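You operate a simulated robot arm through the tools that you are given. There is no shell and no other tool.

You run a simulated robot arm. Do the job below in one go: nothing can be reset, and whatever is moved stays where it is left.

## Task
Pump oil into the oil canister up to the green band.
Fine: black cap in the cap tray meanwhile; black coupling on the oil port before the oil valve opens; afterwards close it, park the coupling on its stub and refit the cap. Where these are worked on the way, their far stop is far enough and under half their travel is too little: oil valve.

It is judged by the outcome, as a careful person would: the job done as asked, and still so three seconds after it is handed in. It fails if anything else is knocked over, pushed out of place, dropped, spilled or broken. A push-on lid holds only when it is set on centred and level and pressed home; a screw cap is set on level and turned clockwise until tight.

## Robot
A 7-joint arm with a fingered hand, fixed in place. Base frame: the origin is on the floor under the middle of its stand, x ahead of it, y to its left, z up. Units: mm, rad, N and s.
With the tool pointing down near the work surface it reaches from about 100 to 580 mm from the base axis. Its first joint turns from -1.204 to 3.002 rad. Payload 3.4 kg.
Tool frame: the origin (TCP) lies between the finger pads and is the grasp point; the fingertips stand 25 mm ahead of it; z points along the fingers, y is the line along which they close. The gripper opens to 88 mm; its body begins 29 mm behind the TCP. The gripper is a hand of 4 fingers: y runs from the thumb to the fingers, the wrist lies at [-13, -97, -162] in the tool frame, and closing takes about 1.5 s.
Orientation is that of the tool frame in the base frame, as a unit quaternion [w, x, y, z]. With the fingers straight down and the wrist toward the robot, the tool's x, y and z point along [0, 1, 0], [1, 0, 0] and [0, 0, -1] of the base frame.

## Interface
- The arm moves only by the tool send_rows. Its argument "targets" is text: rows parted by semicolons, each of 6 numbers parted by spaces: the shift along the base's x, y, z in units of 25 mm (1.0 is 25 mm), then the turn, a rotation vector about the base's x, y, z in units of 4 degrees (1.0 is 4 degrees). In form: dx dy dz wx wy wz; .... A call has 1 to 20 rows; each row shifts and turns the commanded pose from where the row before left it. "gripper" is the opening, from 0 (shut) to 1 (fully open), set as the call begins (left out, the last holds). A call with a number of a shift or a turn outside -1 to 1 is refused whole. Rows are played at 5 a second. More than 50 mm and 0.15 rad between two rows, or a gripper value outside its range, and nothing of the call is played. Where a pose cannot be reached the arm comes as near as it can. A force on the tool above 40 N (or 10 N above the force at the start of the call, whichever is more), or a blocked arm, ends the call early, and 0.2 s more pass. Each finger travels about 108 mm/s and halts on what it meets, pressing with about 31 N; the grip force reading is that of the motor and also rises with nothing between the fingers. The clock runs only during rows and for 0.2 s after the last one: add rows that do not move to give the fingers time. It gives the time, the measured TCP pose, the force on the tool (base axes), the opening and the grip force at its end, in the units of the frame above (readings bear some noise), with the torque about the TCP (base axes, N m) and any sound that the robot's microphone picked up, and new pictures: "pictures" is both (left out), scene, wrist or none.
- Cameras (640 x 400 px; columns grow to the right, rows downward): "scene" is fixed at [47.4, 498.7, 1512.2]; the picture's right is [0.71, 0.71, 0.00], its down [0.67, -0.67, -0.31] and it looks along [-0.22, 0.22, -0.95] (base axes); focal length 214 px, centre (320, 200). "wrist" rides on the gripper at [64, -83, -98] in the tool frame; the picture's right is [-0.62, 0.37, -0.69], its down [-0.71, -0.63, 0.30] and it looks along [-0.32, 0.68, 0.65] (tool axes); focal length 265 px, centre (320, 200). There is no depth. A picture from a camera that has moved, and an enlarged one, comes with that camera's place and axes in the base frame and with its lens. The place of the scene camera against the robot may be out by one fixed shift of up to 12 mm in any direction.
- slide_trunk(by): slides the trunk up (or, below 0, down) by that many mm; the arm rides with it, the base frame stays. It gives what a move gives, with no picture.
- hand_shape(shape): the hand has 4 fingers and takes this shape, open, in about a second: jaw (thumb against the fingers, like two jaws); tri (thumb and two fingers); tip (a fingertip pinch); poke (one finger out to press); point (the index stretched); flat (the hand flat); cup (the hand cupped); fist (a fist). The gripper value then closes the fingers along that shape, each until it touches; the sizes above hold for jaw. It gives what a move gives, with no picture.
- zoom(camera, box): a new picture of the part [left, top, right, bottom] of that camera's present view, enlarged. The clock stands still meanwhile.
- hand_in(): hands the job in; it is judged then, once.

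Nothing tells you positions but the pictures and the camera data. Unless the task says otherwise, let go and move clear before handing in.

The tools are called by a JSON object that holds its "fn" and its "kwargs". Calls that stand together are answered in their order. send_rows: Moves the arm, as the interface text tells. Its arguments: {"type":"object","properties":{"targets":{"type":"string"},"gripper":{"type":"number"},"pictures":{"type":"string","enum":["both","scene","wrist","none"]}},"required":["targets"]} The other tools are called the same way: slide_trunk (by) moves the trunk up or down; hand_shape (shape) gives the hand a shape; zoom (camera, box) takes an enlarged picture of a part of a camera's view; hand_in () hands the job in.

At the start:

```text
clock: 0.0
eef_pos: [395.5, 12.5, 1276.9]
orientation: [0.0, 0.707, 0.707, 0.001]
force: [-0.6, 0.1, 0.7]
torque: [-0.03, -0.03, -0.03]
gripper_width: 87.4
finger_force: 0.2
shape: jaw
trunk travel left (down, up): [-775.0, 65.0]
```

scene: 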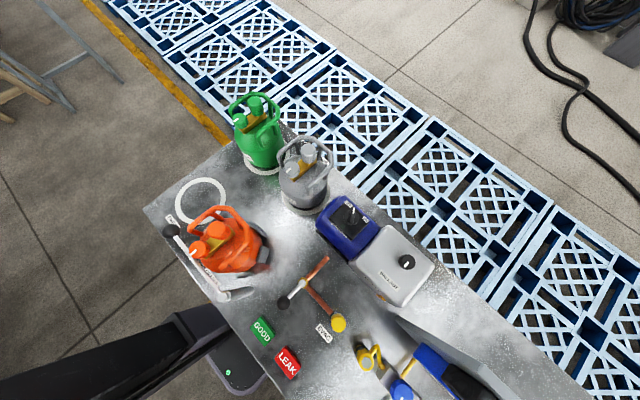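
wrist: 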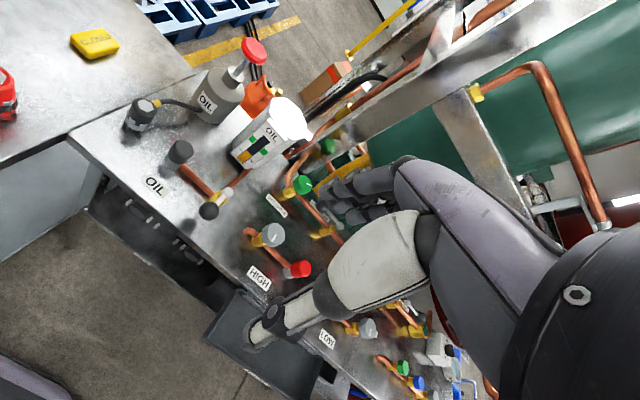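

I see a bench with cylinders in the scene view, and in the wrist view an oil pump, an oil canister, a port labelled OIL, and HIGH/LOW ports. I'll look closer before moving.

{"fn": "zoom", "kwargs": {"camera": "wrist", "box": [80, 20, 400, 220]}}

{"fn": "zoom", "kwargs": {"camera": "wrist", "box": [180, 180, 500, 400]}}

{"fn": "zoom", "kwargs": {"camera": "scene", "box": [200, 220, 520, 400]}}

{"fn": "zoom", "kwargs": {"camera": "scene", "box": [120, 80, 440, 300]}}

```text
2.00 times, centred on (240, 120) of wrist
camera zoom: at [311.9, 76.5, 1373.3], right [0.37, -0.62, 0.69], down [-0.63, -0.71, -0.3], along [0.68, -0.32, -0.65], focal length 531 px, centre (480, 360)
```

zoom: 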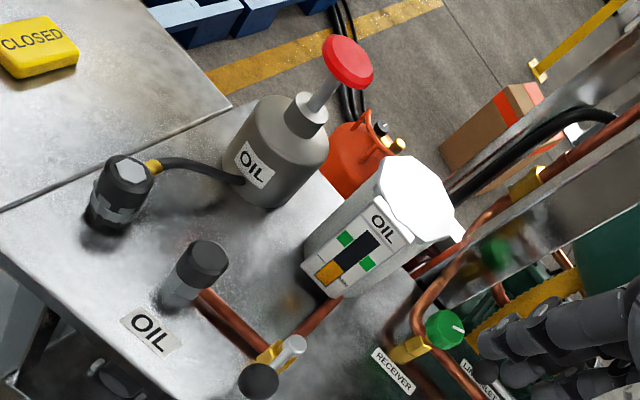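

```text
1.82 times, centred on (340, 290) of wrist
camera zoom: at [311.9, 76.5, 1373.3], right [0.37, -0.62, 0.69], down [-0.63, -0.71, -0.3], along [0.68, -0.32, -0.65], focal length 483 px, centre (284, 36)
```

zoom: 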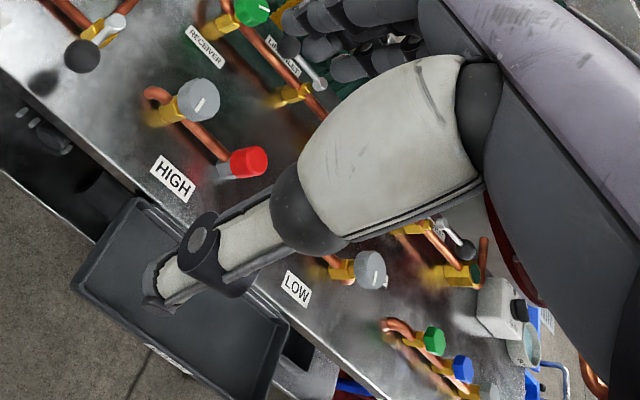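

```text
2.00 times, centred on (360, 310) of scene
camera zoom: at [47.4, 498.7, 1512.2], right [0.71, 0.71, 0.0], down [0.67, -0.67, -0.31], along [-0.22, 0.22, -0.95], focal length 429 px, centre (240, -20)
```

zoom: 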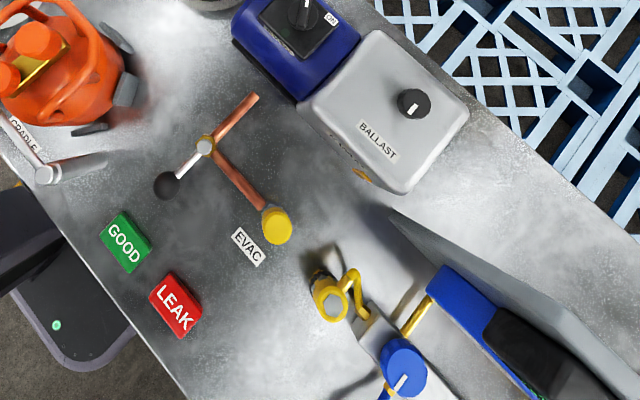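

```text
1.82 times, centred on (280, 190) of scene
camera zoom: at [47.4, 498.7, 1512.2], right [0.71, 0.71, 0.0], down [0.67, -0.67, -0.31], along [-0.22, 0.22, -0.95], focal length 390 px, centre (393, 218)
```

zoom: 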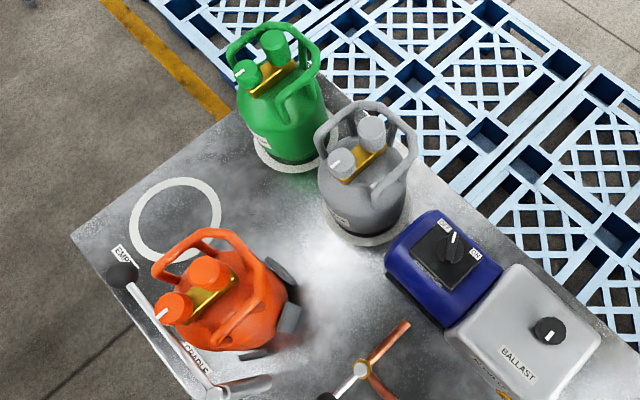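

The OIL pump (grey bottle, red plunger), black coupling on its stub, the capped OIL port, lever valve and white canister with green band are all on the bench ahead. I'll shift the arm sideways to triangulate positions.

{"fn": "send_rows", "kwargs": {"targets": "0 1 0 0 0 0;0 1 0 0 0 0;0 1 0 0 0 0;0 1 0 0 0 0;0 0 0 0 0 0;0 0 0 0 0 0", "pictures": "both"}}

```text
clock: 1.4
eef_pos: [395.3, 113.7, 1275.9]
orientation: [-0.001, 0.708, 0.706, -0.001]
force: [-0.7, 0.3, -0.2]
torque: [-0.01, -0.01, 0.0]
gripper_width: 87.5
finger_force: 0.1
shape: jaw
trunk travel left (down, up): [-775.0, 65.0]
camera wrist: at [311.9, 177.2, 1373.0], right [0.37, -0.62, 0.69], down [-0.63, -0.71, -0.3], along [0.68, -0.32, -0.66], focal length 265 px, centre (320, 200)
```

scene: 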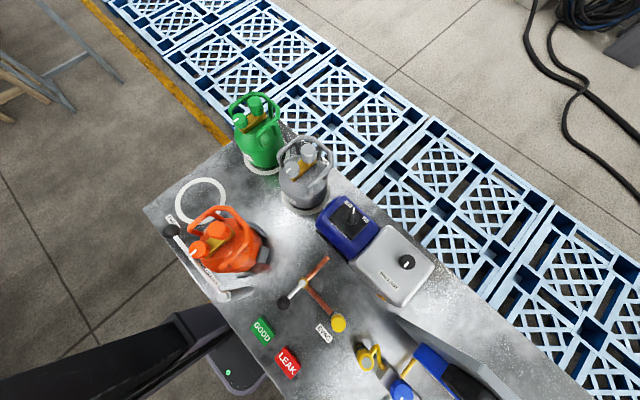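
wrist: 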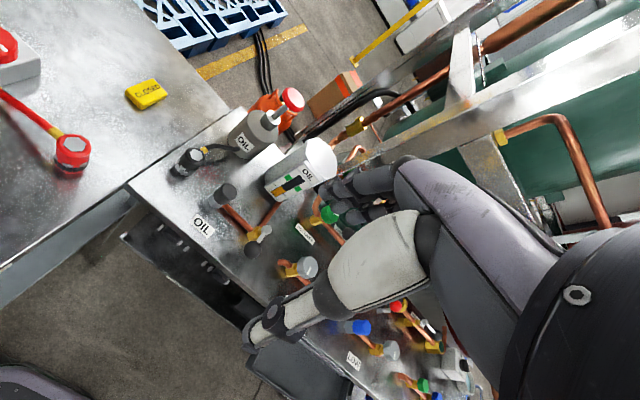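

The bench top seems to be around z≈890 with the OIL fittings around x≈530–700. I'll look closer from here.

{"fn": "zoom", "kwargs": {"camera": "wrist", "box": [140, 70, 360, 210]}}

{"fn": "zoom", "kwargs": {"camera": "wrist", "box": [170, 180, 490, 400]}}

{"fn": "zoom", "kwargs": {"camera": "wrist", "box": [0, 0, 220, 200]}}

```text
2.86 times, centred on (250, 140) of wrist
camera zoom: at [311.9, 177.2, 1373.0], right [0.37, -0.62, 0.69], down [-0.63, -0.71, -0.3], along [0.68, -0.32, -0.66], focal length 758 px, centre (520, 371)
```

zoom: 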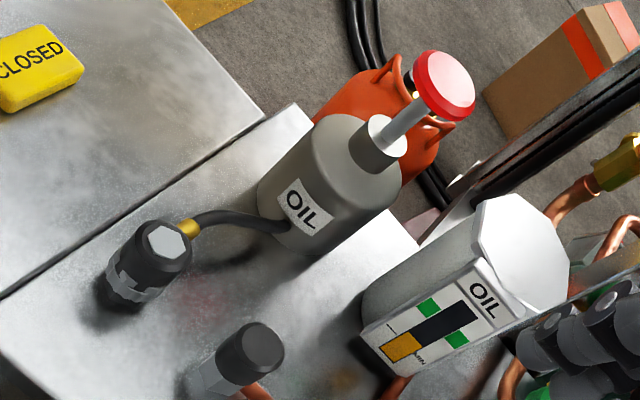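

```text
1.82 times, centred on (330, 290) of wrist
camera zoom: at [311.9, 177.2, 1373.0], right [0.37, -0.62, 0.69], down [-0.63, -0.71, -0.3], along [0.68, -0.32, -0.66], focal length 483 px, centre (302, 36)
```

zoom: 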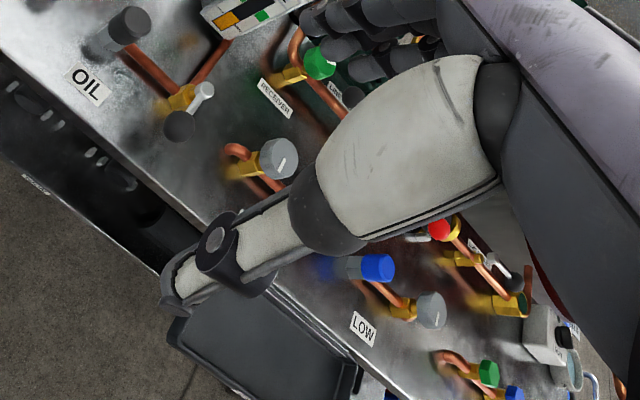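

```text
2.00 times, centred on (110, 100) of wrist
camera zoom: at [311.9, 177.2, 1373.0], right [0.37, -0.62, 0.69], down [-0.63, -0.71, -0.3], along [0.68, -0.32, -0.66], focal length 531 px, centre (740, 400)
```

zoom: 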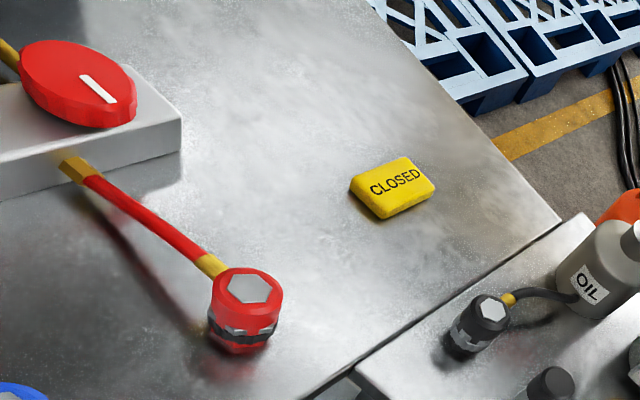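

The bench objects need a nearer view. I'll lower the trunk 200 mm (the arm rides over free space before the bench edge) and take pictures.

{"fn": "slide_trunk", "kwargs": {"by": -150}}

{"fn": "send_rows", "kwargs": {"targets": "0 0 0 0 0 0", "pictures": "both"}}

```text
clock: 3.1
eef_pos: [394.8, 113.2, 1125.3]
orientation: [0.0, 0.707, 0.708, -0.001]
force: [-0.7, -0.4, 0.1]
torque: [-0.02, 0.01, -0.02]
gripper_width: 87.8
finger_force: 0.0
shape: jaw
trunk travel left (down, up): [-625.0, 215.0]
```

```text
clock: 3.5
eef_pos: [395.7, 112.4, 1126.6]
orientation: [-0.001, 0.708, 0.707, -0.001]
force: [-0.5, 0.2, 0.4]
torque: [-0.03, -0.02, 0.01]
gripper_width: 87.5
finger_force: 0.0
shape: jaw
trunk travel left (down, up): [-625.0, 215.0]
camera wrist: at [311.5, 177.0, 1222.9], right [0.37, -0.62, 0.69], down [-0.63, -0.71, -0.3], along [0.68, -0.32, -0.66], focal length 265 px, centre (320, 200)
```

scene: 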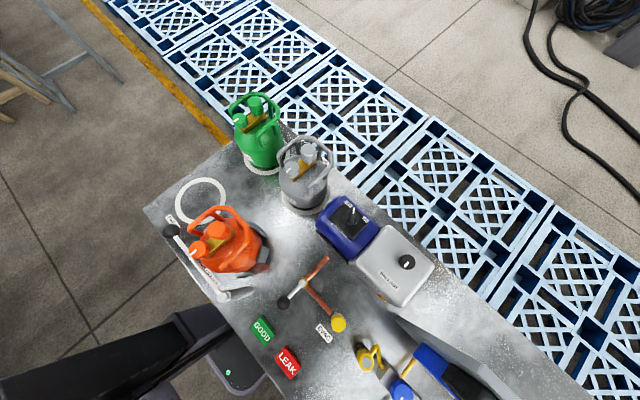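
wrist: 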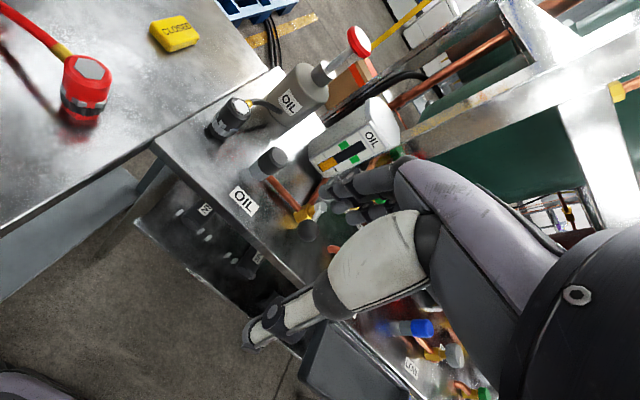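

{"fn": "zoom", "kwargs": {"camera": "wrist", "box": [180, 10, 420, 160]}}

{"fn": "zoom", "kwargs": {"camera": "wrist", "box": [140, 120, 380, 270]}}

{"fn": "zoom", "kwargs": {"camera": "wrist", "box": [240, 250, 480, 400]}}

```text
2.67 times, centred on (300, 85) of wrist
camera zoom: at [311.5, 177.0, 1222.9], right [0.37, -0.62, 0.69], down [-0.63, -0.71, -0.3], along [0.68, -0.32, -0.66], focal length 708 px, centre (373, 507)
```

zoom: 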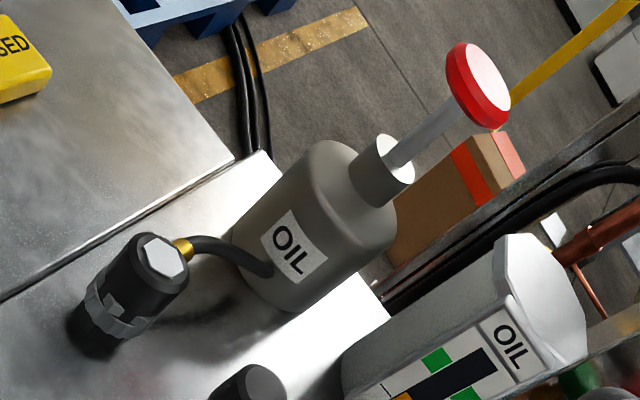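

```text
2.67 times, centred on (260, 195) of wrist
camera zoom: at [311.5, 177.0, 1222.9], right [0.37, -0.62, 0.69], down [-0.63, -0.71, -0.3], along [0.68, -0.32, -0.66], focal length 708 px, centre (480, 213)
```

zoom: 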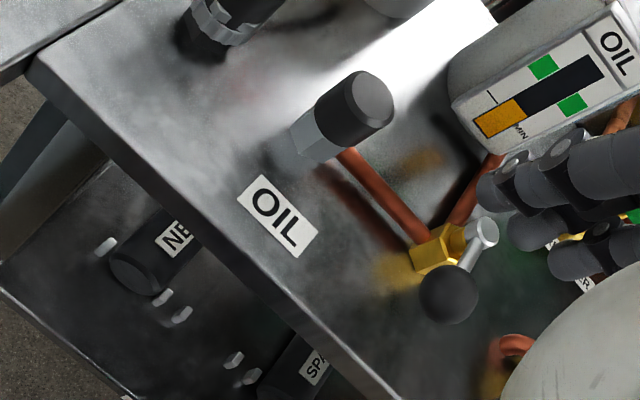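

```text
2.67 times, centred on (360, 325) of wrist
camera zoom: at [311.5, 177.0, 1222.9], right [0.37, -0.62, 0.69], down [-0.63, -0.71, -0.3], along [0.68, -0.32, -0.66], focal length 708 px, centre (213, -133)
```

zoom: 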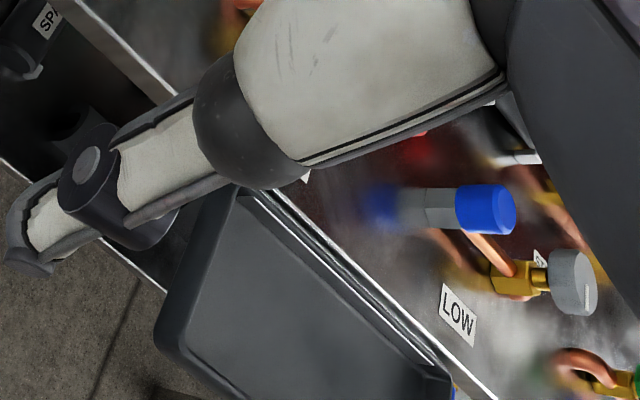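

Rough estimate: capped oil port near (605,134), bench top around z≈880–900. I'll lower more for a closer, more accurate view.

{"fn": "slide_trunk", "kwargs": {"by": -80}}

{"fn": "send_rows", "kwargs": {"targets": "0 1 0 0 0 0;0 1 0 0 0 0;0 0 0 0 0 0;0 0 0 0 0 0", "pictures": "wrist"}}

{"fn": "zoom", "kwargs": {"camera": "wrist", "box": [180, 60, 420, 210]}}

{"fn": "zoom", "kwargs": {"camera": "wrist", "box": [280, 0, 520, 150]}}

```text
clock: 4.7
eef_pos: [395.6, 113.5, 1045.3]
orientation: [0.0, 0.707, 0.707, 0.0]
force: [0.6, 0.6, 0.2]
torque: [0.0, 0.02, -0.01]
gripper_width: 87.5
finger_force: 0.0
shape: jaw
trunk travel left (down, up): [-545.0, 295.0]
```

```text
clock: 5.7
eef_pos: [402.5, 159.2, 1042.1]
orientation: [-0.012, 0.712, 0.702, -0.004]
force: [0.1, -0.2, -0.5]
torque: [0.0, 0.01, -0.01]
gripper_width: 87.8
finger_force: 0.0
shape: jaw
trunk travel left (down, up): [-545.0, 295.0]
camera wrist: at [321.2, 221.9, 1142.5], right [0.37, -0.63, 0.68], down [-0.65, -0.7, -0.3], along [0.66, -0.33, -0.67], focal length 265 px, centre (320, 200)
```

wrist: 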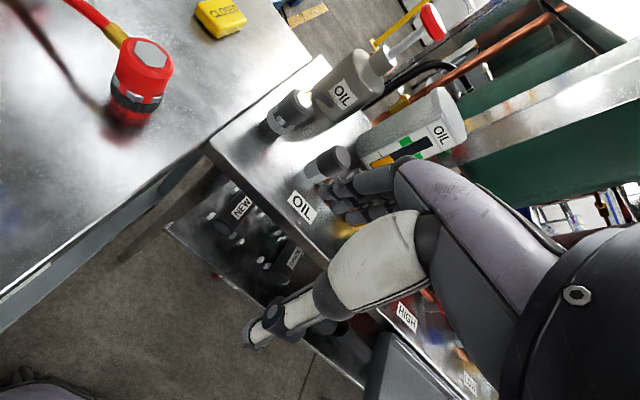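

```text
2.67 times, centred on (300, 135) of wrist
camera zoom: at [321.2, 221.9, 1142.5], right [0.37, -0.63, 0.68], down [-0.65, -0.7, -0.3], along [0.66, -0.33, -0.67], focal length 708 px, centre (373, 373)
```

zoom: 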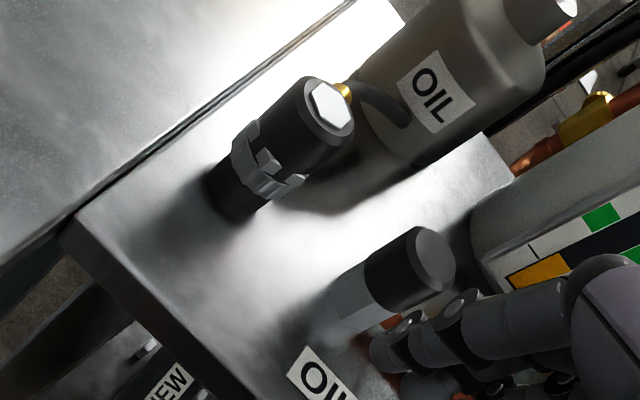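

```text
2.67 times, centred on (400, 75) of wrist
camera zoom: at [321.2, 221.9, 1142.5], right [0.37, -0.63, 0.68], down [-0.65, -0.7, -0.3], along [0.66, -0.33, -0.67], focal length 708 px, centre (107, 533)
```

zoom: 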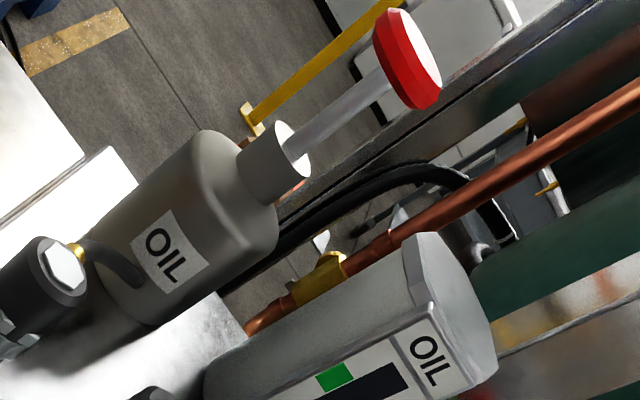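

{"fn": "send_rows", "kwargs": {"targets": "0 0 0 0 0 0;0 0 0 0 0 0", "pictures": "none"}}

```text
clock: 6.3
eef_pos: [401.3, 159.2, 1042.0]
orientation: [-0.012, 0.712, 0.702, -0.005]
force: [-1.2, 0.3, 0.1]
torque: [-0.01, 0.0, -0.01]
gripper_width: 87.7
finger_force: 0.0
shape: jaw
trunk travel left (down, up): [-545.0, 295.0]
```

The arm can't fully hold this pose (a joint limit). I'll test whether yawing the hand to follow the arm's direction relieves it.

{"fn": "send_rows", "kwargs": {"targets": "0 0 0 0 0 1;0 0 0 0 0 1;0 0 0 0 0 1;0 0 0 0 0 1;0 0 0 0 0 0;0 0 0 0 0 0", "pictures": "wrist"}}

```text
clock: 7.7
eef_pos: [398.6, 161.9, 1044.0]
orientation: [-0.006, 0.604, 0.797, -0.002]
force: [-0.5, -0.1, 0.0]
torque: [0.01, 0.02, 0.01]
gripper_width: 87.6
finger_force: 0.1
shape: jaw
trunk travel left (down, up): [-545.0, 295.0]
camera wrist: at [300.9, 200.4, 1142.0], right [0.53, -0.5, 0.69], down [-0.42, -0.86, -0.3], along [0.74, -0.13, -0.66], focal length 265 px, centre (320, 200)
```

wrist: 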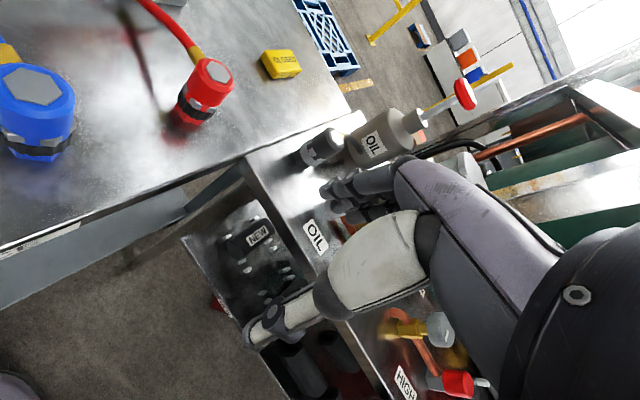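

Triangulating several views: coupling top ≈ (582,215,965), cap top ≈ (583,134,957), lever ball ≈ (537,36,945) with stem ≈ (583,35,952), pump head ≈ (723,179,1087). I need to find out how far the arm reaches, so I raise to a safe height and extend forward.

{"fn": "slide_trunk", "kwargs": {"by": 110}}

{"fn": "send_rows", "kwargs": {"targets": "1 0 0 0 0 0;1 0 0 0 0 0;1 0 0 0 0 0;1 0 0 0 0 0;0 0 0 0 0 0;0 0 0 0 0 0", "pictures": "wrist"}}

```text
clock: 9.1
eef_pos: [398.0, 161.6, 1154.2]
orientation: [-0.006, 0.604, 0.797, -0.002]
force: [0.1, 0.3, -0.5]
torque: [0.01, -0.01, -0.03]
gripper_width: 87.7
finger_force: 0.1
shape: jaw
trunk travel left (down, up): [-655.0, 185.0]
```

```text
clock: 10.5
eef_pos: [495.9, 165.2, 1156.4]
orientation: [-0.001, 0.602, 0.798, 0.0]
force: [-0.4, 0.1, 0.0]
torque: [-0.03, 0.04, -0.04]
gripper_width: 87.8
finger_force: 0.0
shape: jaw
trunk travel left (down, up): [-655.0, 185.0]
camera wrist: at [397.5, 202.5, 1253.8], right [0.53, -0.5, 0.69], down [-0.41, -0.86, -0.31], along [0.75, -0.12, -0.65], focal length 265 px, centre (320, 200)
```

wrist: 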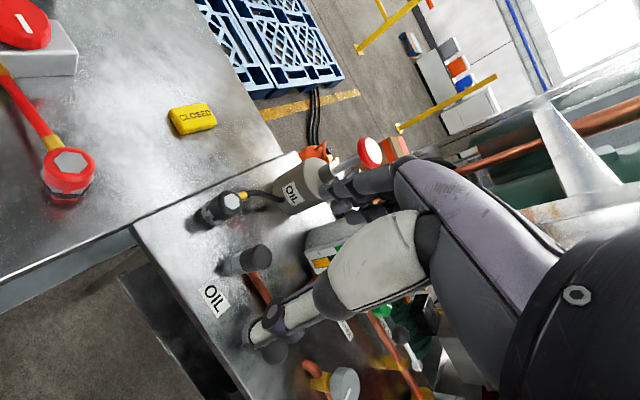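

{"fn": "send_rows", "kwargs": {"targets": "1 0 0 0 0 0;1 0 0 0 0 0;1 0 0 0 0 0;1 0 0 0 0 0;0 0 0 0 0 0;0 0 0 0 0 0", "pictures": "wrist"}}

```text
clock: 12.1
eef_pos: [581.5, 127.1, 1173.5]
orientation: [-0.022, 0.624, 0.781, 0.025]
force: [0.1, -0.4, 0.1]
torque: [0.0, -0.02, -0.01]
gripper_width: 87.8
finger_force: 0.1
shape: jaw
out of reach, approached as far as the arm can: row 3, 4
trunk travel left (down, up): [-655.0, 185.0]
stopped in row 6: the arm was blocked; the commanded pose is now the measured one
camera wrist: at [485.5, 164.6, 1273.2], right [0.5, -0.57, 0.66], down [-0.46, -0.81, -0.36], along [0.74, -0.12, -0.67], focal length 265 px, centre (320, 200)
```

wrist: 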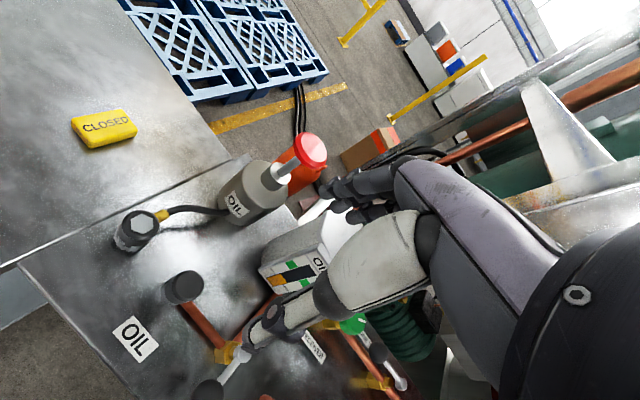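

{"fn": "zoom", "kwargs": {"camera": "scene", "box": [0, 0, 640, 400]}}

{"fn": "zoom", "kwargs": {"camera": "wrist", "box": [60, 120, 380, 320]}}

{"fn": "zoom", "kwargs": {"camera": "wrist", "box": [140, 220, 420, 400]}}

```text
1.00 times, centred on (320, 200) of scene (not enlarged: the box is as wide or as high as the picture)
camera zoom: at [47.4, 498.7, 1512.2], right [0.71, 0.71, 0.0], down [0.67, -0.67, -0.31], along [-0.22, 0.22, -0.95], focal length 214 px, centre (320, 200)
```

zoom: 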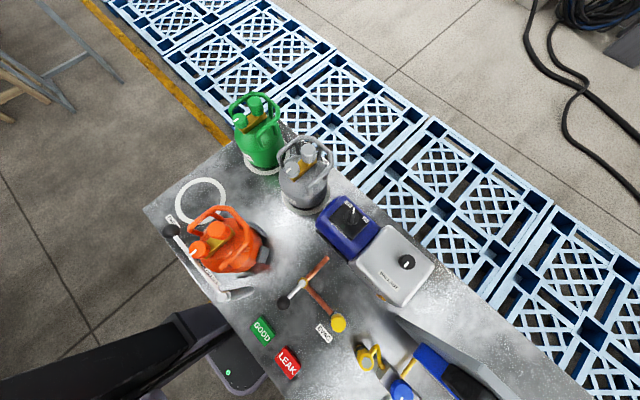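

```text
2.00 times, centred on (220, 220) of wrist
camera zoom: at [485.5, 164.6, 1273.2], right [0.5, -0.57, 0.66], down [-0.46, -0.81, -0.36], along [0.74, -0.12, -0.67], focal length 531 px, centre (520, 160)
```

zoom: 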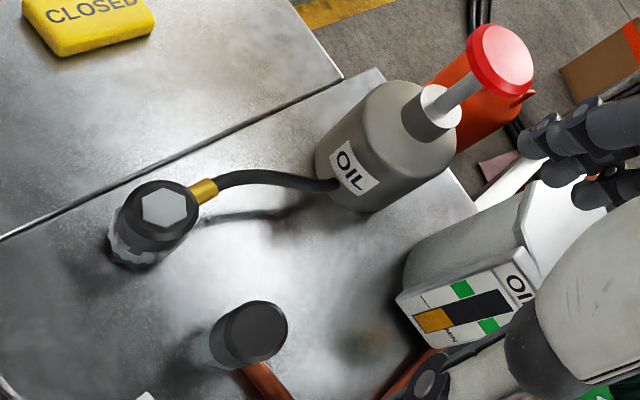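

```text
2.22 times, centred on (280, 310) of wrist
camera zoom: at [485.5, 164.6, 1273.2], right [0.5, -0.57, 0.66], down [-0.46, -0.81, -0.36], along [0.74, -0.12, -0.67], focal length 590 px, centre (409, -44)
```

zoom: 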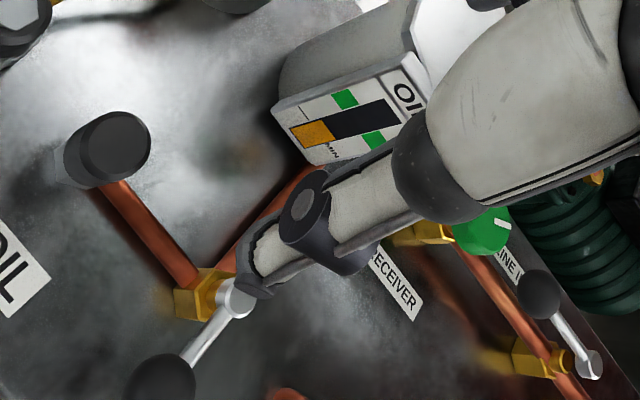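

The view confirms: cap ≈ (583,136,957), coupling ≈ (583,215,965), valve stem ≈ (582,39) with ball ≈ (537,38), table z ≈ 898. Fingers-down reach ends near r≈595, so I'll back off and test a yawed hand (closing line sideways) which can be tilted forward to reach farther.

{"fn": "send_rows", "kwargs": {"targets": "-1 0 0 0 0 0;-1 0 0 0 0 0;-1 0 0 0 0 0;-1 0 0 0 0 0;-1 0 0 0 0 0;0 0 0 0 0 0;0 0 0 0 0 0", "pictures": "none"}}

{"fn": "send_rows", "kwargs": {"targets": "0 0 0 0 0 1;0 0 0 0 0 1;0 0 0 0 0 1;0 0 0 0 0 1;0 0 0 0 0 1;0 0 0 0 0 1;0 0 0 0 0 1;0 0 0 0 0 1;0 0 0 0 0 1;0 0 0 0 0 0;0 0 0 0 0 0", "pictures": "wrist"}}

```text
clock: 13.7
eef_pos: [458.1, 128.5, 1168.9]
orientation: [-0.026, 0.625, 0.78, 0.02]
force: [0.5, 0.9, -0.8]
torque: [0.0, 0.0, -0.02]
gripper_width: 88.0
finger_force: 0.0
shape: jaw
trunk travel left (down, up): [-655.0, 185.0]
```

```text
clock: 16.1
eef_pos: [454.9, 129.2, 1172.3]
orientation: [-0.025, 0.35, 0.936, 0.017]
force: [-0.3, 0.6, 0.1]
torque: [0.01, 0.02, -0.03]
gripper_width: 87.9
finger_force: 0.0
shape: jaw
trunk travel left (down, up): [-655.0, 185.0]
camera wrist: at [354.7, 104.1, 1272.8], right [0.73, -0.16, 0.66], down [0.11, -0.93, -0.35], along [0.67, 0.34, -0.66], focal length 265 px, centre (320, 200)
```

wrist: 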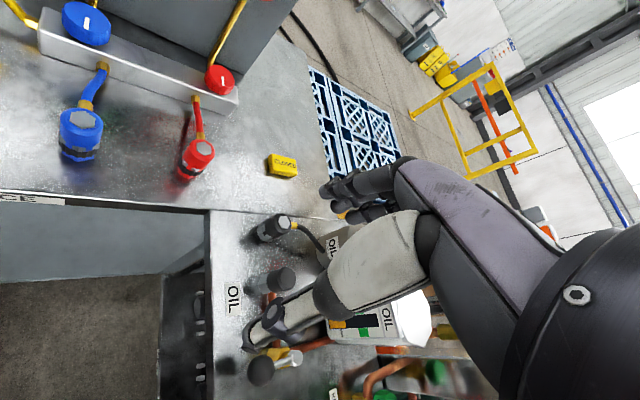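

{"fn": "send_rows", "kwargs": {"targets": "0 0 0 0 0 1;0 0 0 0 0 1;0 0 0 0 0 1;0 0 0 0 0 1;0 0 0 0 0 1;0 0 0 0 0 1;0 0 0 0 0 1;0 0 0 0 0 1;0 0 0 0 0 1;0 0 0 0 0 1;0 0 0 0 0 0;0 0 0 0 0 0", "pictures": "wrist"}}

```text
clock: 18.7
eef_pos: [455.3, 129.9, 1171.4]
orientation: [-0.031, 0.009, 0.999, 0.007]
force: [-0.8, -0.4, 0.0]
torque: [0.02, -0.01, -0.02]
gripper_width: 87.9
finger_force: 0.1
shape: jaw
trunk travel left (down, up): [-655.0, 185.0]
camera wrist: at [393.6, 45.4, 1271.8], right [0.67, 0.35, 0.66], down [0.68, -0.64, -0.35], along [0.3, 0.69, -0.66], focal length 265 px, centre (320, 200)
```

wrist: 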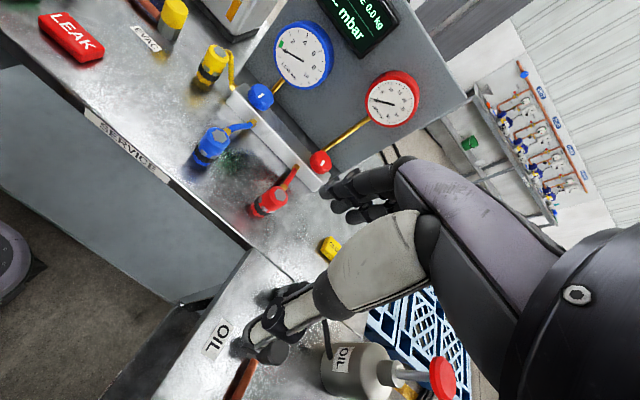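

Yaw of 90° works. Now pitch the fingers forward to test the tilted pose.

{"fn": "send_rows", "kwargs": {"targets": "0 0 0 0 -1 0;0 0 0 0 -1 0;0 0 0 0 -1 0;0 0 0 0 -1 0;0 0 0 0 -1 0;0 0 0 0 -1 0;0 0 0 0 -1 0;0 0 0 0 -1 0;0 0 0 0 -1 0;0 0 0 0 -1 0;0 0 0 0 -1 0;0 0 0 0 0 0;0 0 0 0 0 0", "pictures": "wrist"}}

```text
clock: 21.5
eef_pos: [453.7, 131.4, 1171.8]
orientation: [0.348, 0.006, 0.938, 0.01]
force: [-0.5, 0.3, -1.2]
torque: [-0.01, 0.01, -0.01]
gripper_width: 88.0
finger_force: 0.2
shape: jaw
trunk travel left (down, up): [-655.0, 185.0]
camera wrist: at [340.1, 46.6, 1202.4], right [0.02, 0.35, 0.94], down [0.74, -0.64, 0.22], along [0.67, 0.69, -0.27], focal length 265 px, centre (320, 200)
```

wrist: 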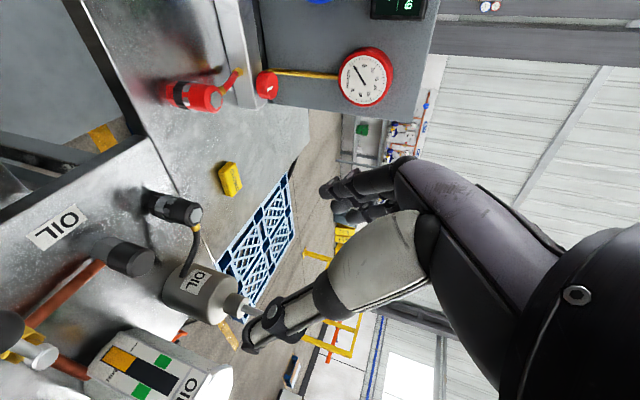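

The tilted pose works. Now I test forward reach at this safe height with the tilt.

{"fn": "send_rows", "kwargs": {"targets": "1 0 0 0 0 0;1 0 0 0 0 0;1 0 0 0 0 0;1 0 0 0 0 0;1 0 0 0 0 0;0 0 0 0 0 0;0 0 0 0 0 0", "pictures": "wrist"}}

{"fn": "zoom", "kwargs": {"camera": "wrist", "box": [0, 200, 320, 400]}}

```text
clock: 23.1
eef_pos: [579.4, 130.4, 1172.2]
orientation: [0.347, 0.005, 0.938, 0.011]
force: [0.4, -0.4, -0.3]
torque: [-0.03, -0.01, 0.02]
gripper_width: 87.9
finger_force: 0.1
shape: jaw
trunk travel left (down, up): [-655.0, 185.0]
camera wrist: at [465.5, 46.1, 1202.4], right [0.02, 0.35, 0.94], down [0.74, -0.64, 0.22], along [0.67, 0.69, -0.27], focal length 265 px, centre (320, 200)
```

wrist: 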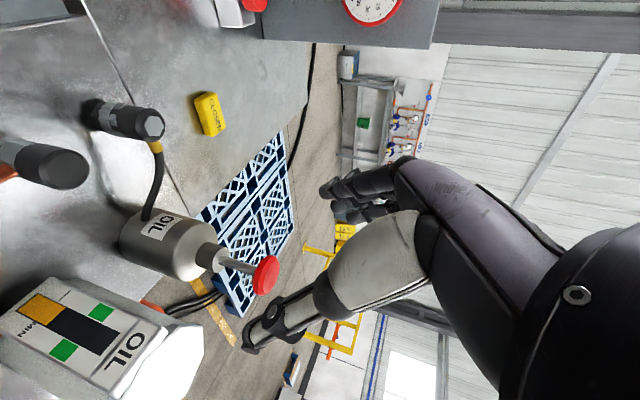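

```text
2.00 times, centred on (160, 300) of wrist
camera zoom: at [465.5, 46.1, 1202.4], right [0.02, 0.35, 0.94], down [0.74, -0.64, 0.22], along [0.67, 0.69, -0.27], focal length 531 px, centre (640, 0)
```

zoom: 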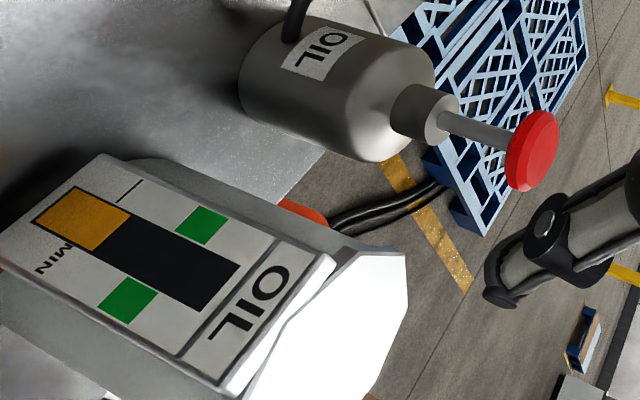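

{"fn": "send_rows", "kwargs": {"targets": "1 0 0 0 0 0;0 0 0 0 0 0;0 0 0 0 0 0", "pictures": "none"}}

{"fn": "send_rows", "kwargs": {"targets": "1 0 0 0 0 0;0 0 0 0 0 0;0 0 0 0 0 0", "pictures": "none"}}

```text
clock: 23.9
eef_pos: [604.0, 131.1, 1171.3]
orientation: [0.347, 0.006, 0.938, 0.01]
force: [-0.3, -0.2, -0.7]
torque: [0.0, -0.01, -0.02]
gripper_width: 88.0
finger_force: 0.1
shape: jaw
trunk travel left (down, up): [-655.0, 185.0]
```

```text
clock: 24.7
eef_pos: [630.0, 130.2, 1172.2]
orientation: [0.347, 0.006, 0.938, 0.01]
force: [0.4, -0.1, -0.3]
torque: [0.02, 0.0, 0.02]
gripper_width: 87.8
finger_force: 0.0
shape: jaw
trunk travel left (down, up): [-655.0, 185.0]
```

{"fn": "send_rows", "kwargs": {"targets": "1 0 0 0 0 0;0 0 0 0 0 0;0 0 0 0 0 0", "pictures": "none"}}

{"fn": "send_rows", "kwargs": {"targets": "1 0 0 0 0 0;0 0 0 0 0 0;0 0 0 0 0 0", "pictures": "wrist"}}

```text
clock: 25.5
eef_pos: [644.9, 126.4, 1159.6]
orientation: [0.347, 0.005, 0.938, 0.011]
force: [0.1, 0.1, 0.6]
torque: [0.01, 0.0, -0.02]
gripper_width: 87.7
finger_force: 0.1
shape: jaw
out of reach, approached as far as the arm can: row 1
trunk travel left (down, up): [-655.0, 185.0]
```

```text
clock: 26.3
eef_pos: [653.8, 119.8, 1150.0]
orientation: [0.347, 0.006, 0.938, 0.012]
force: [0.5, 1.4, 0.3]
torque: [-0.01, 0.01, -0.03]
gripper_width: 87.9
finger_force: 0.1
shape: jaw
out of reach, approached as far as the arm can: row 1
trunk travel left (down, up): [-655.0, 185.0]
camera wrist: at [540.4, 35.5, 1179.4], right [0.02, 0.35, 0.94], down [0.74, -0.64, 0.22], along [0.67, 0.69, -0.27], focal length 265 px, centre (320, 200)
```

wrist: 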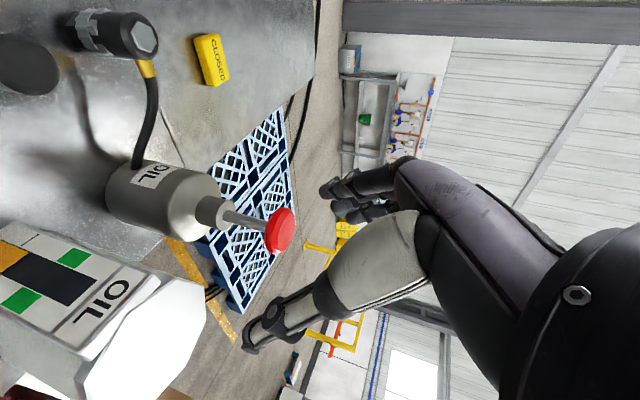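

{"fn": "send_rows", "kwargs": {"targets": "0 0 0 0 0 0;0 0 0 0 0 0;0 0 0 0 0 0;0 0 0 0 0 0;0 0 0 0 0 0", "pictures": "none"}}

```text
clock: 27.5
eef_pos: [653.5, 120.7, 1150.1]
orientation: [0.347, 0.006, 0.938, 0.011]
force: [-0.8, 0.6, -0.2]
torque: [0.01, 0.01, 0.01]
gripper_width: 88.0
finger_force: 0.0
shape: jaw
trunk travel left (down, up): [-655.0, 185.0]
```

{"fn": "slide_trunk", "kwargs": {"by": 100}}

{"fn": "send_rows", "kwargs": {"targets": "0 0 -1 0 0 0;0 0 -1 0 0 0;0 0 -1 0 0 0;0 0 -1 0 0 0;0 0 0 0 0 0;0 0 0 0 0 0", "pictures": "none"}}

{"fn": "send_rows", "kwargs": {"targets": "0.6 0.6 0 0 0 0;0.6 0.6 0 0 0 0;0 0 0 0 0 0;0 0 0 0 0 0", "pictures": "none"}}

```text
clock: 28.9
eef_pos: [653.5, 119.7, 1249.6]
orientation: [0.348, 0.006, 0.937, 0.011]
force: [0.2, -0.2, 0.3]
torque: [-0.01, 0.03, -0.01]
gripper_width: 87.7
finger_force: 0.1
shape: jaw
trunk travel left (down, up): [-755.0, 85.0]
```

```text
clock: 30.3
eef_pos: [684.6, 129.3, 1157.8]
orientation: [0.347, 0.005, 0.938, 0.01]
force: [-0.4, 0.1, -0.3]
torque: [-0.04, 0.03, -0.06]
gripper_width: 88.0
finger_force: 0.1
shape: jaw
out of reach, approached as far as the arm can: row 1, 2, 3, 4
trunk travel left (down, up): [-755.0, 85.0]
```

```text
clock: 31.3
eef_pos: [681.1, 148.6, 1147.9]
orientation: [0.347, 0.005, 0.938, 0.011]
force: [0.2, 0.1, 0.1]
torque: [-0.02, 0.02, 0.0]
gripper_width: 87.9
finger_force: 0.0
shape: jaw
out of reach, approached as far as the arm can: row 1, 2
trunk travel left (down, up): [-755.0, 85.0]
```

Raising the trunk extended reach (shoulder sits around z≈1170 at start height), so pump reach is feasible later. Now I'll come back over the cap area and turn the fingers down.

{"fn": "send_rows", "kwargs": {"targets": "-1 0 0 0 0 0;-1 0 0 0 0 0;-1 0 0 0 0 0;-1 0 0 0 0 0;-1 0 0 0 0 0;0 0 0 -0.34 0 0;0 0 0 0 0 0", "pictures": "none"}}

```text
clock: 32.9
eef_pos: [593.1, 166.6, 1160.4]
orientation: [0.348, 0.001, 0.938, 0.0]
force: [-0.3, -0.3, -0.8]
torque: [-0.03, 0.01, 0.02]
gripper_width: 88.0
finger_force: 0.1
shape: jaw
out of reach, approached as far as the arm can: row 1, 2, 3
trunk travel left (down, up): [-755.0, 85.0]
```

{"fn": "send_rows", "kwargs": {"targets": "-0.4 -0.3 -0.8 0 0 0;-0.4 -0.3 -0.8 0 0 0;-0.4 -0.3 -0.8 0 0 0;-0.4 -0.3 -0.8 0 0 0;0 0 0 0 0 0;0 0 0 0 0 0", "pictures": "wrist"}}

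{"fn": "zoom", "kwargs": {"camera": "wrist", "box": [0, 60, 320, 260]}}

```text
clock: 34.3
eef_pos: [552.6, 134.1, 1083.7]
orientation: [0.347, 0.001, 0.938, -0.001]
force: [-0.1, -0.4, -0.7]
torque: [-0.03, 0.01, 0.01]
gripper_width: 87.9
finger_force: 0.0
shape: jaw
trunk travel left (down, up): [-755.0, 85.0]
camera wrist: at [439.4, 51.8, 1115.3], right [0.02, 0.37, 0.93], down [0.74, -0.63, 0.23], along [0.67, 0.68, -0.28], focal length 265 px, centre (320, 200)
```

wrist: 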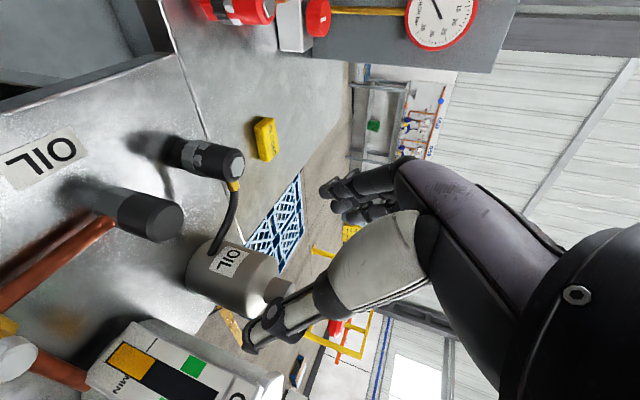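

```text
2.00 times, centred on (160, 160) of wrist
camera zoom: at [439.4, 51.8, 1115.3], right [0.02, 0.37, 0.93], down [0.74, -0.63, 0.23], along [0.67, 0.68, -0.28], focal length 531 px, centre (640, 280)
```

zoom: 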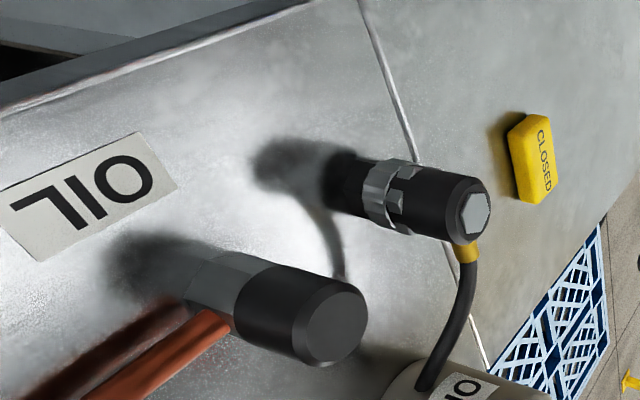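

Clear view: cap Ø≈32 mm from z≈925 to 957; coupling Ø≈31 mm with top z≈965. Before touching anything I want to see the tray in front of the bench, so I untilt and move right at a safe height.

{"fn": "send_rows", "kwargs": {"targets": "-0.4 0 0.2 0 1 0;-0.4 0 0.2 0 1 0;-0.4 0 0.2 0 1 0;-0.4 0 0.2 0 1 0;-0.4 0 0.2 0 1 0;-0.4 0 0.2 0 1 0;-0.4 0 0.2 0 1 0;-0.4 0 0.2 0 1 0;-0.4 0 0.2 0 1 0;-0.4 0 0.2 0 1 0;0 0 0 0 0.2 0;0 0 0 0 0 0", "pictures": "none"}}

{"fn": "send_rows", "kwargs": {"targets": "0 -1 0 0 0 0;0 -1 0 0 0 0;0 -1 0 0 0 0;0 -1 0 0 0 0;0 -1 0 0 0 0;0 -1 0 0 0 0;0 -1 0 0 0 0;0 -1 0 0 0 0;0 -1 0 0 0 0;0 -1 0 0 0 0;0 0 0 0 0 0;0 0 0 0 0 0", "pictures": "wrist"}}

```text
clock: 36.9
eef_pos: [453.9, 134.8, 1132.3]
orientation: [-0.001, 0.002, 1.0, -0.001]
force: [-1.0, 0.0, -0.9]
torque: [0.0, 0.01, 0.0]
gripper_width: 88.2
finger_force: 0.1
shape: jaw
trunk travel left (down, up): [-755.0, 85.0]
```

```text
clock: 39.5
eef_pos: [453.0, -116.1, 1132.4]
orientation: [-0.001, 0.002, 1.0, -0.001]
force: [0.4, -1.0, -0.2]
torque: [-0.02, -0.02, -0.02]
gripper_width: 88.0
finger_force: 0.0
shape: jaw
trunk travel left (down, up): [-755.0, 85.0]
camera wrist: at [388.3, -200.0, 1229.8], right [0.62, 0.37, 0.69], down [0.71, -0.63, -0.31], along [0.32, 0.68, -0.66], focal length 265 px, centre (320, 200)
```

wrist: 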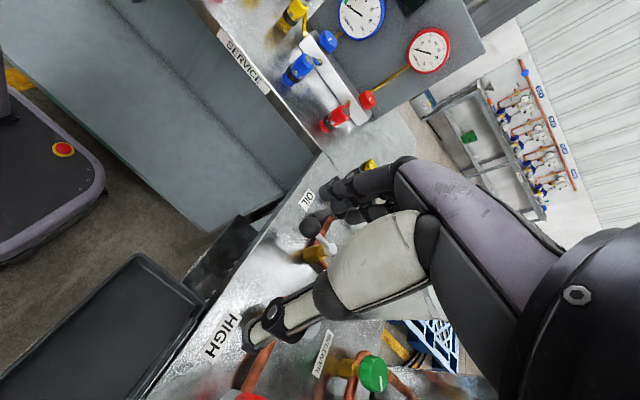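

{"fn": "send_rows", "kwargs": {"targets": "-0.15 -0.1 0 0 0 -1;-0.15 -0.1 0 0 0 -1;-0.15 -0.1 0 0 0 -1;-0.15 -0.1 0 0 0 -1;-0.15 -0.1 0 0 0 -1;-0.15 -0.1 0 0 0 -1;-0.15 -0.1 0 0 0 -1;-0.15 -0.1 0 0 0 -1;-0.15 -0.1 0 0 0 -1;-0.15 -0.1 0 0 0 -1;-0.15 -0.1 0 0 0 -1;-0.15 -0.1 0 0 0 -1;-0.15 -0.1 0 0 0 -1;-0.15 -0.1 0 0 0 -1;-0.15 -0.1 0 0 0 -1;-0.15 -0.1 0 0 0 -1;-0.15 -0.1 0 0 0 -1;-0.15 -0.1 0 0 0 -1;0 0 0 0 0 0;0 0 0 0 0 0", "pictures": "wrist"}}

{"fn": "zoom", "kwargs": {"camera": "wrist", "box": [60, 200, 380, 400]}}

{"fn": "zoom", "kwargs": {"camera": "wrist", "box": [120, 40, 440, 240]}}

```text
clock: 43.7
eef_pos: [385.9, -162.0, 1131.4]
orientation: [-0.002, 0.589, 0.808, 0.0]
force: [0.4, 1.1, 0.3]
torque: [0.01, -0.01, 0.0]
gripper_width: 87.8
finger_force: 0.0
shape: jaw
trunk travel left (down, up): [-755.0, 85.0]
camera wrist: at [285.9, -126.1, 1228.9], right [0.54, -0.48, 0.69], down [-0.38, -0.87, -0.31], along [0.75, -0.1, -0.66], focal length 265 px, centre (320, 200)
```

wrist: 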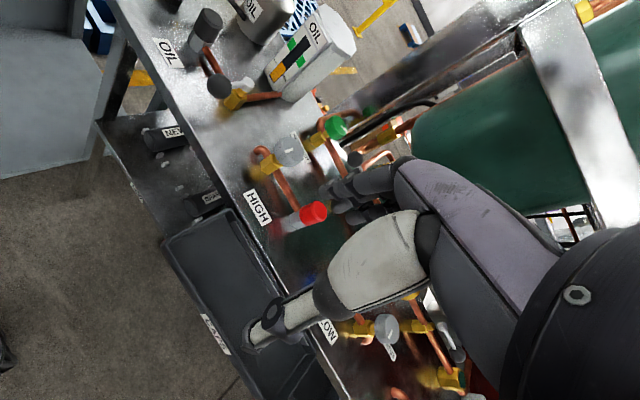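

```text
2.00 times, centred on (220, 300) of wrist
camera zoom: at [285.9, -126.1, 1228.9], right [0.54, -0.48, 0.69], down [-0.38, -0.87, -0.31], along [0.75, -0.1, -0.66], focal length 531 px, centre (520, 0)
```

zoom: 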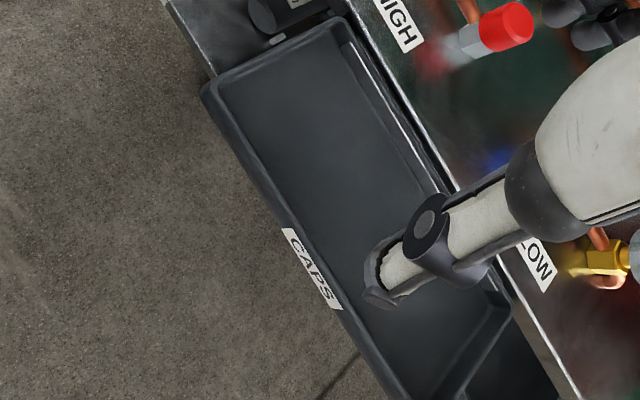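

```text
2.00 times, centred on (280, 140) of wrist
camera zoom: at [285.9, -126.1, 1228.9], right [0.54, -0.48, 0.69], down [-0.38, -0.87, -0.31], along [0.75, -0.1, -0.66], focal length 531 px, centre (400, 320)
```

zoom: 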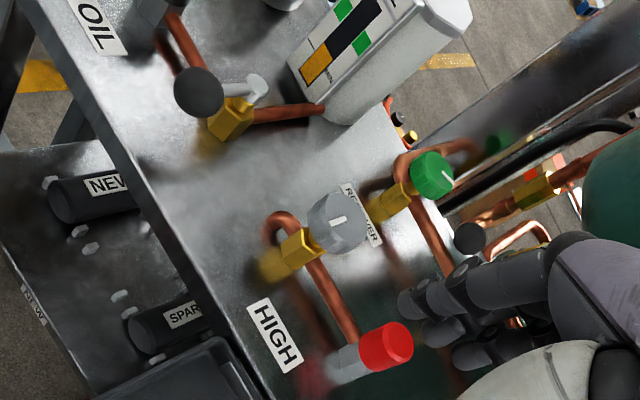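

The tray is labelled CAPS: it spans about x 402–502, y −114 to −372, rim z≈869. Now I go over the oil port with the hand yawed 90° and tilted about 20°, jaws at about 57 mm.

{"fn": "send_rows", "kwargs": {"targets": "0.3 0.6 0 0 0 1;0.3 0.6 0 0 0 1;0.3 0.6 0 0 0 1;0.3 0.6 0 0 0 1;0.3 0.6 0 0 0 1;0.3 0.6 0 0 0 1;0.3 0.6 0 0 0 1;0.3 0.6 0 0 0 1;0.3 0.6 0 0 0 1;0.3 0.6 0 0 0 1;0.3 0.6 0 0 0 1;0.3 0.6 0 0 0 1;0.3 0.6 0 0 0 1;0.3 0.6 0 0 0 1;0.3 0.6 0 0 0 1;0.3 0.6 0 0 0 1;0.3 0.6 0 0 0 1;0.3 0.6 0 0 0 1;0 0 0 0 0 0;0 0 0 0 0 0", "gripper": 0.65, "pictures": "none"}}

{"fn": "send_rows", "kwargs": {"targets": "0.2 0.2 -0.4 0 -1 0;0.2 0.2 -0.4 0 -1 0;0.2 0.2 -0.4 0 -1 0;0.2 0.2 -0.4 0 -1 0;0.2 0.2 -0.4 0 -1 0;0 0 0 0 0 0;0 0 0 0 0 0", "pictures": "wrist"}}

```text
clock: 47.9
eef_pos: [520.8, 109.0, 1130.9]
orientation: [-0.002, 0.001, 1.0, -0.001]
force: [-0.4, -0.1, -0.4]
torque: [0.01, 0.01, 0.01]
gripper_width: 57.6
finger_force: 0.1
shape: jaw
trunk travel left (down, up): [-755.0, 85.0]
```

```text
clock: 49.5
eef_pos: [546.8, 135.5, 1081.2]
orientation: [0.172, 0.001, 0.985, -0.001]
force: [0.7, -0.3, 0.0]
torque: [0.0, -0.01, -0.01]
gripper_width: 57.5
finger_force: 0.1
shape: jaw
trunk travel left (down, up): [-755.0, 85.0]
camera wrist: at [451.3, 51.4, 1150.7], right [0.35, 0.37, 0.86], down [0.77, -0.63, -0.04], along [0.53, 0.68, -0.51], focal length 265 px, centre (320, 200)
```

wrist: 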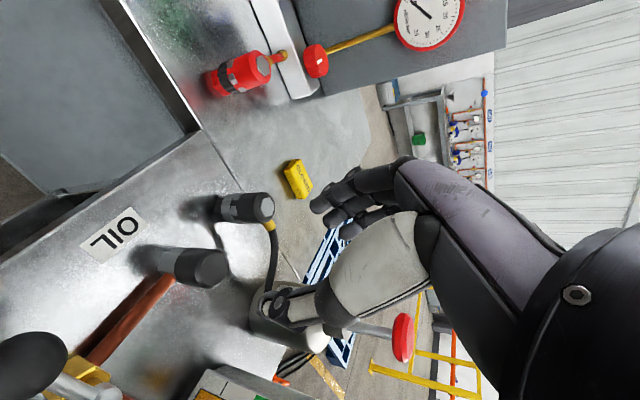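

{"fn": "zoom", "kwargs": {"camera": "wrist", "box": [100, 160, 340, 310]}}

```text
2.67 times, centred on (220, 235) of wrist
camera zoom: at [451.3, 51.4, 1150.7], right [0.35, 0.37, 0.86], down [0.77, -0.63, -0.04], along [0.53, 0.68, -0.51], focal length 708 px, centre (587, 107)
```

zoom: 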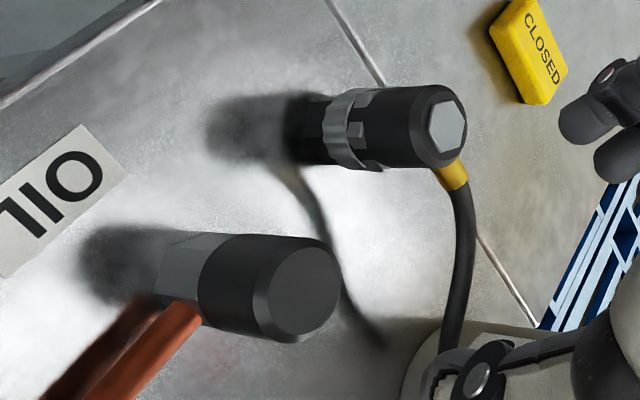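

{"fn": "send_rows", "kwargs": {"targets": "0.49 0 -0.95 0 0 0;0.49 0 -0.95 0 0 0;0.49 0 -0.95 0 0 0;0 0 0 0 0 0;0 0 0 0 0 0", "pictures": "wrist"}}

```text
clock: 50.7
eef_pos: [582.6, 134.4, 1009.2]
orientation: [0.172, 0.003, 0.985, 0.0]
force: [0.6, 0.7, 0.2]
torque: [0.02, -0.01, -0.02]
gripper_width: 57.5
finger_force: 0.2
shape: jaw
trunk travel left (down, up): [-755.0, 85.0]
camera wrist: at [488.2, 50.7, 1079.5], right [0.35, 0.37, 0.86], down [0.77, -0.63, -0.04], along [0.53, 0.68, -0.51], focal length 265 px, centre (320, 200)
```

wrist: 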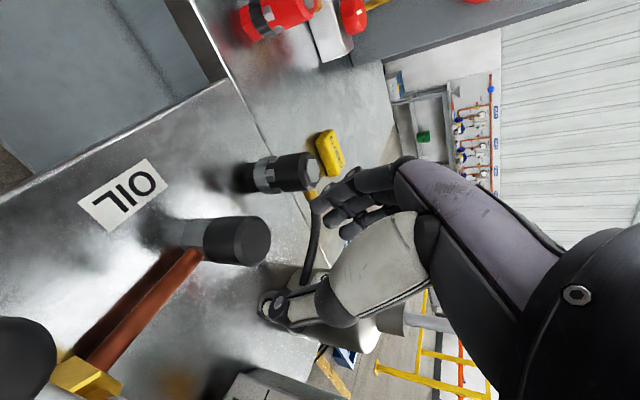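

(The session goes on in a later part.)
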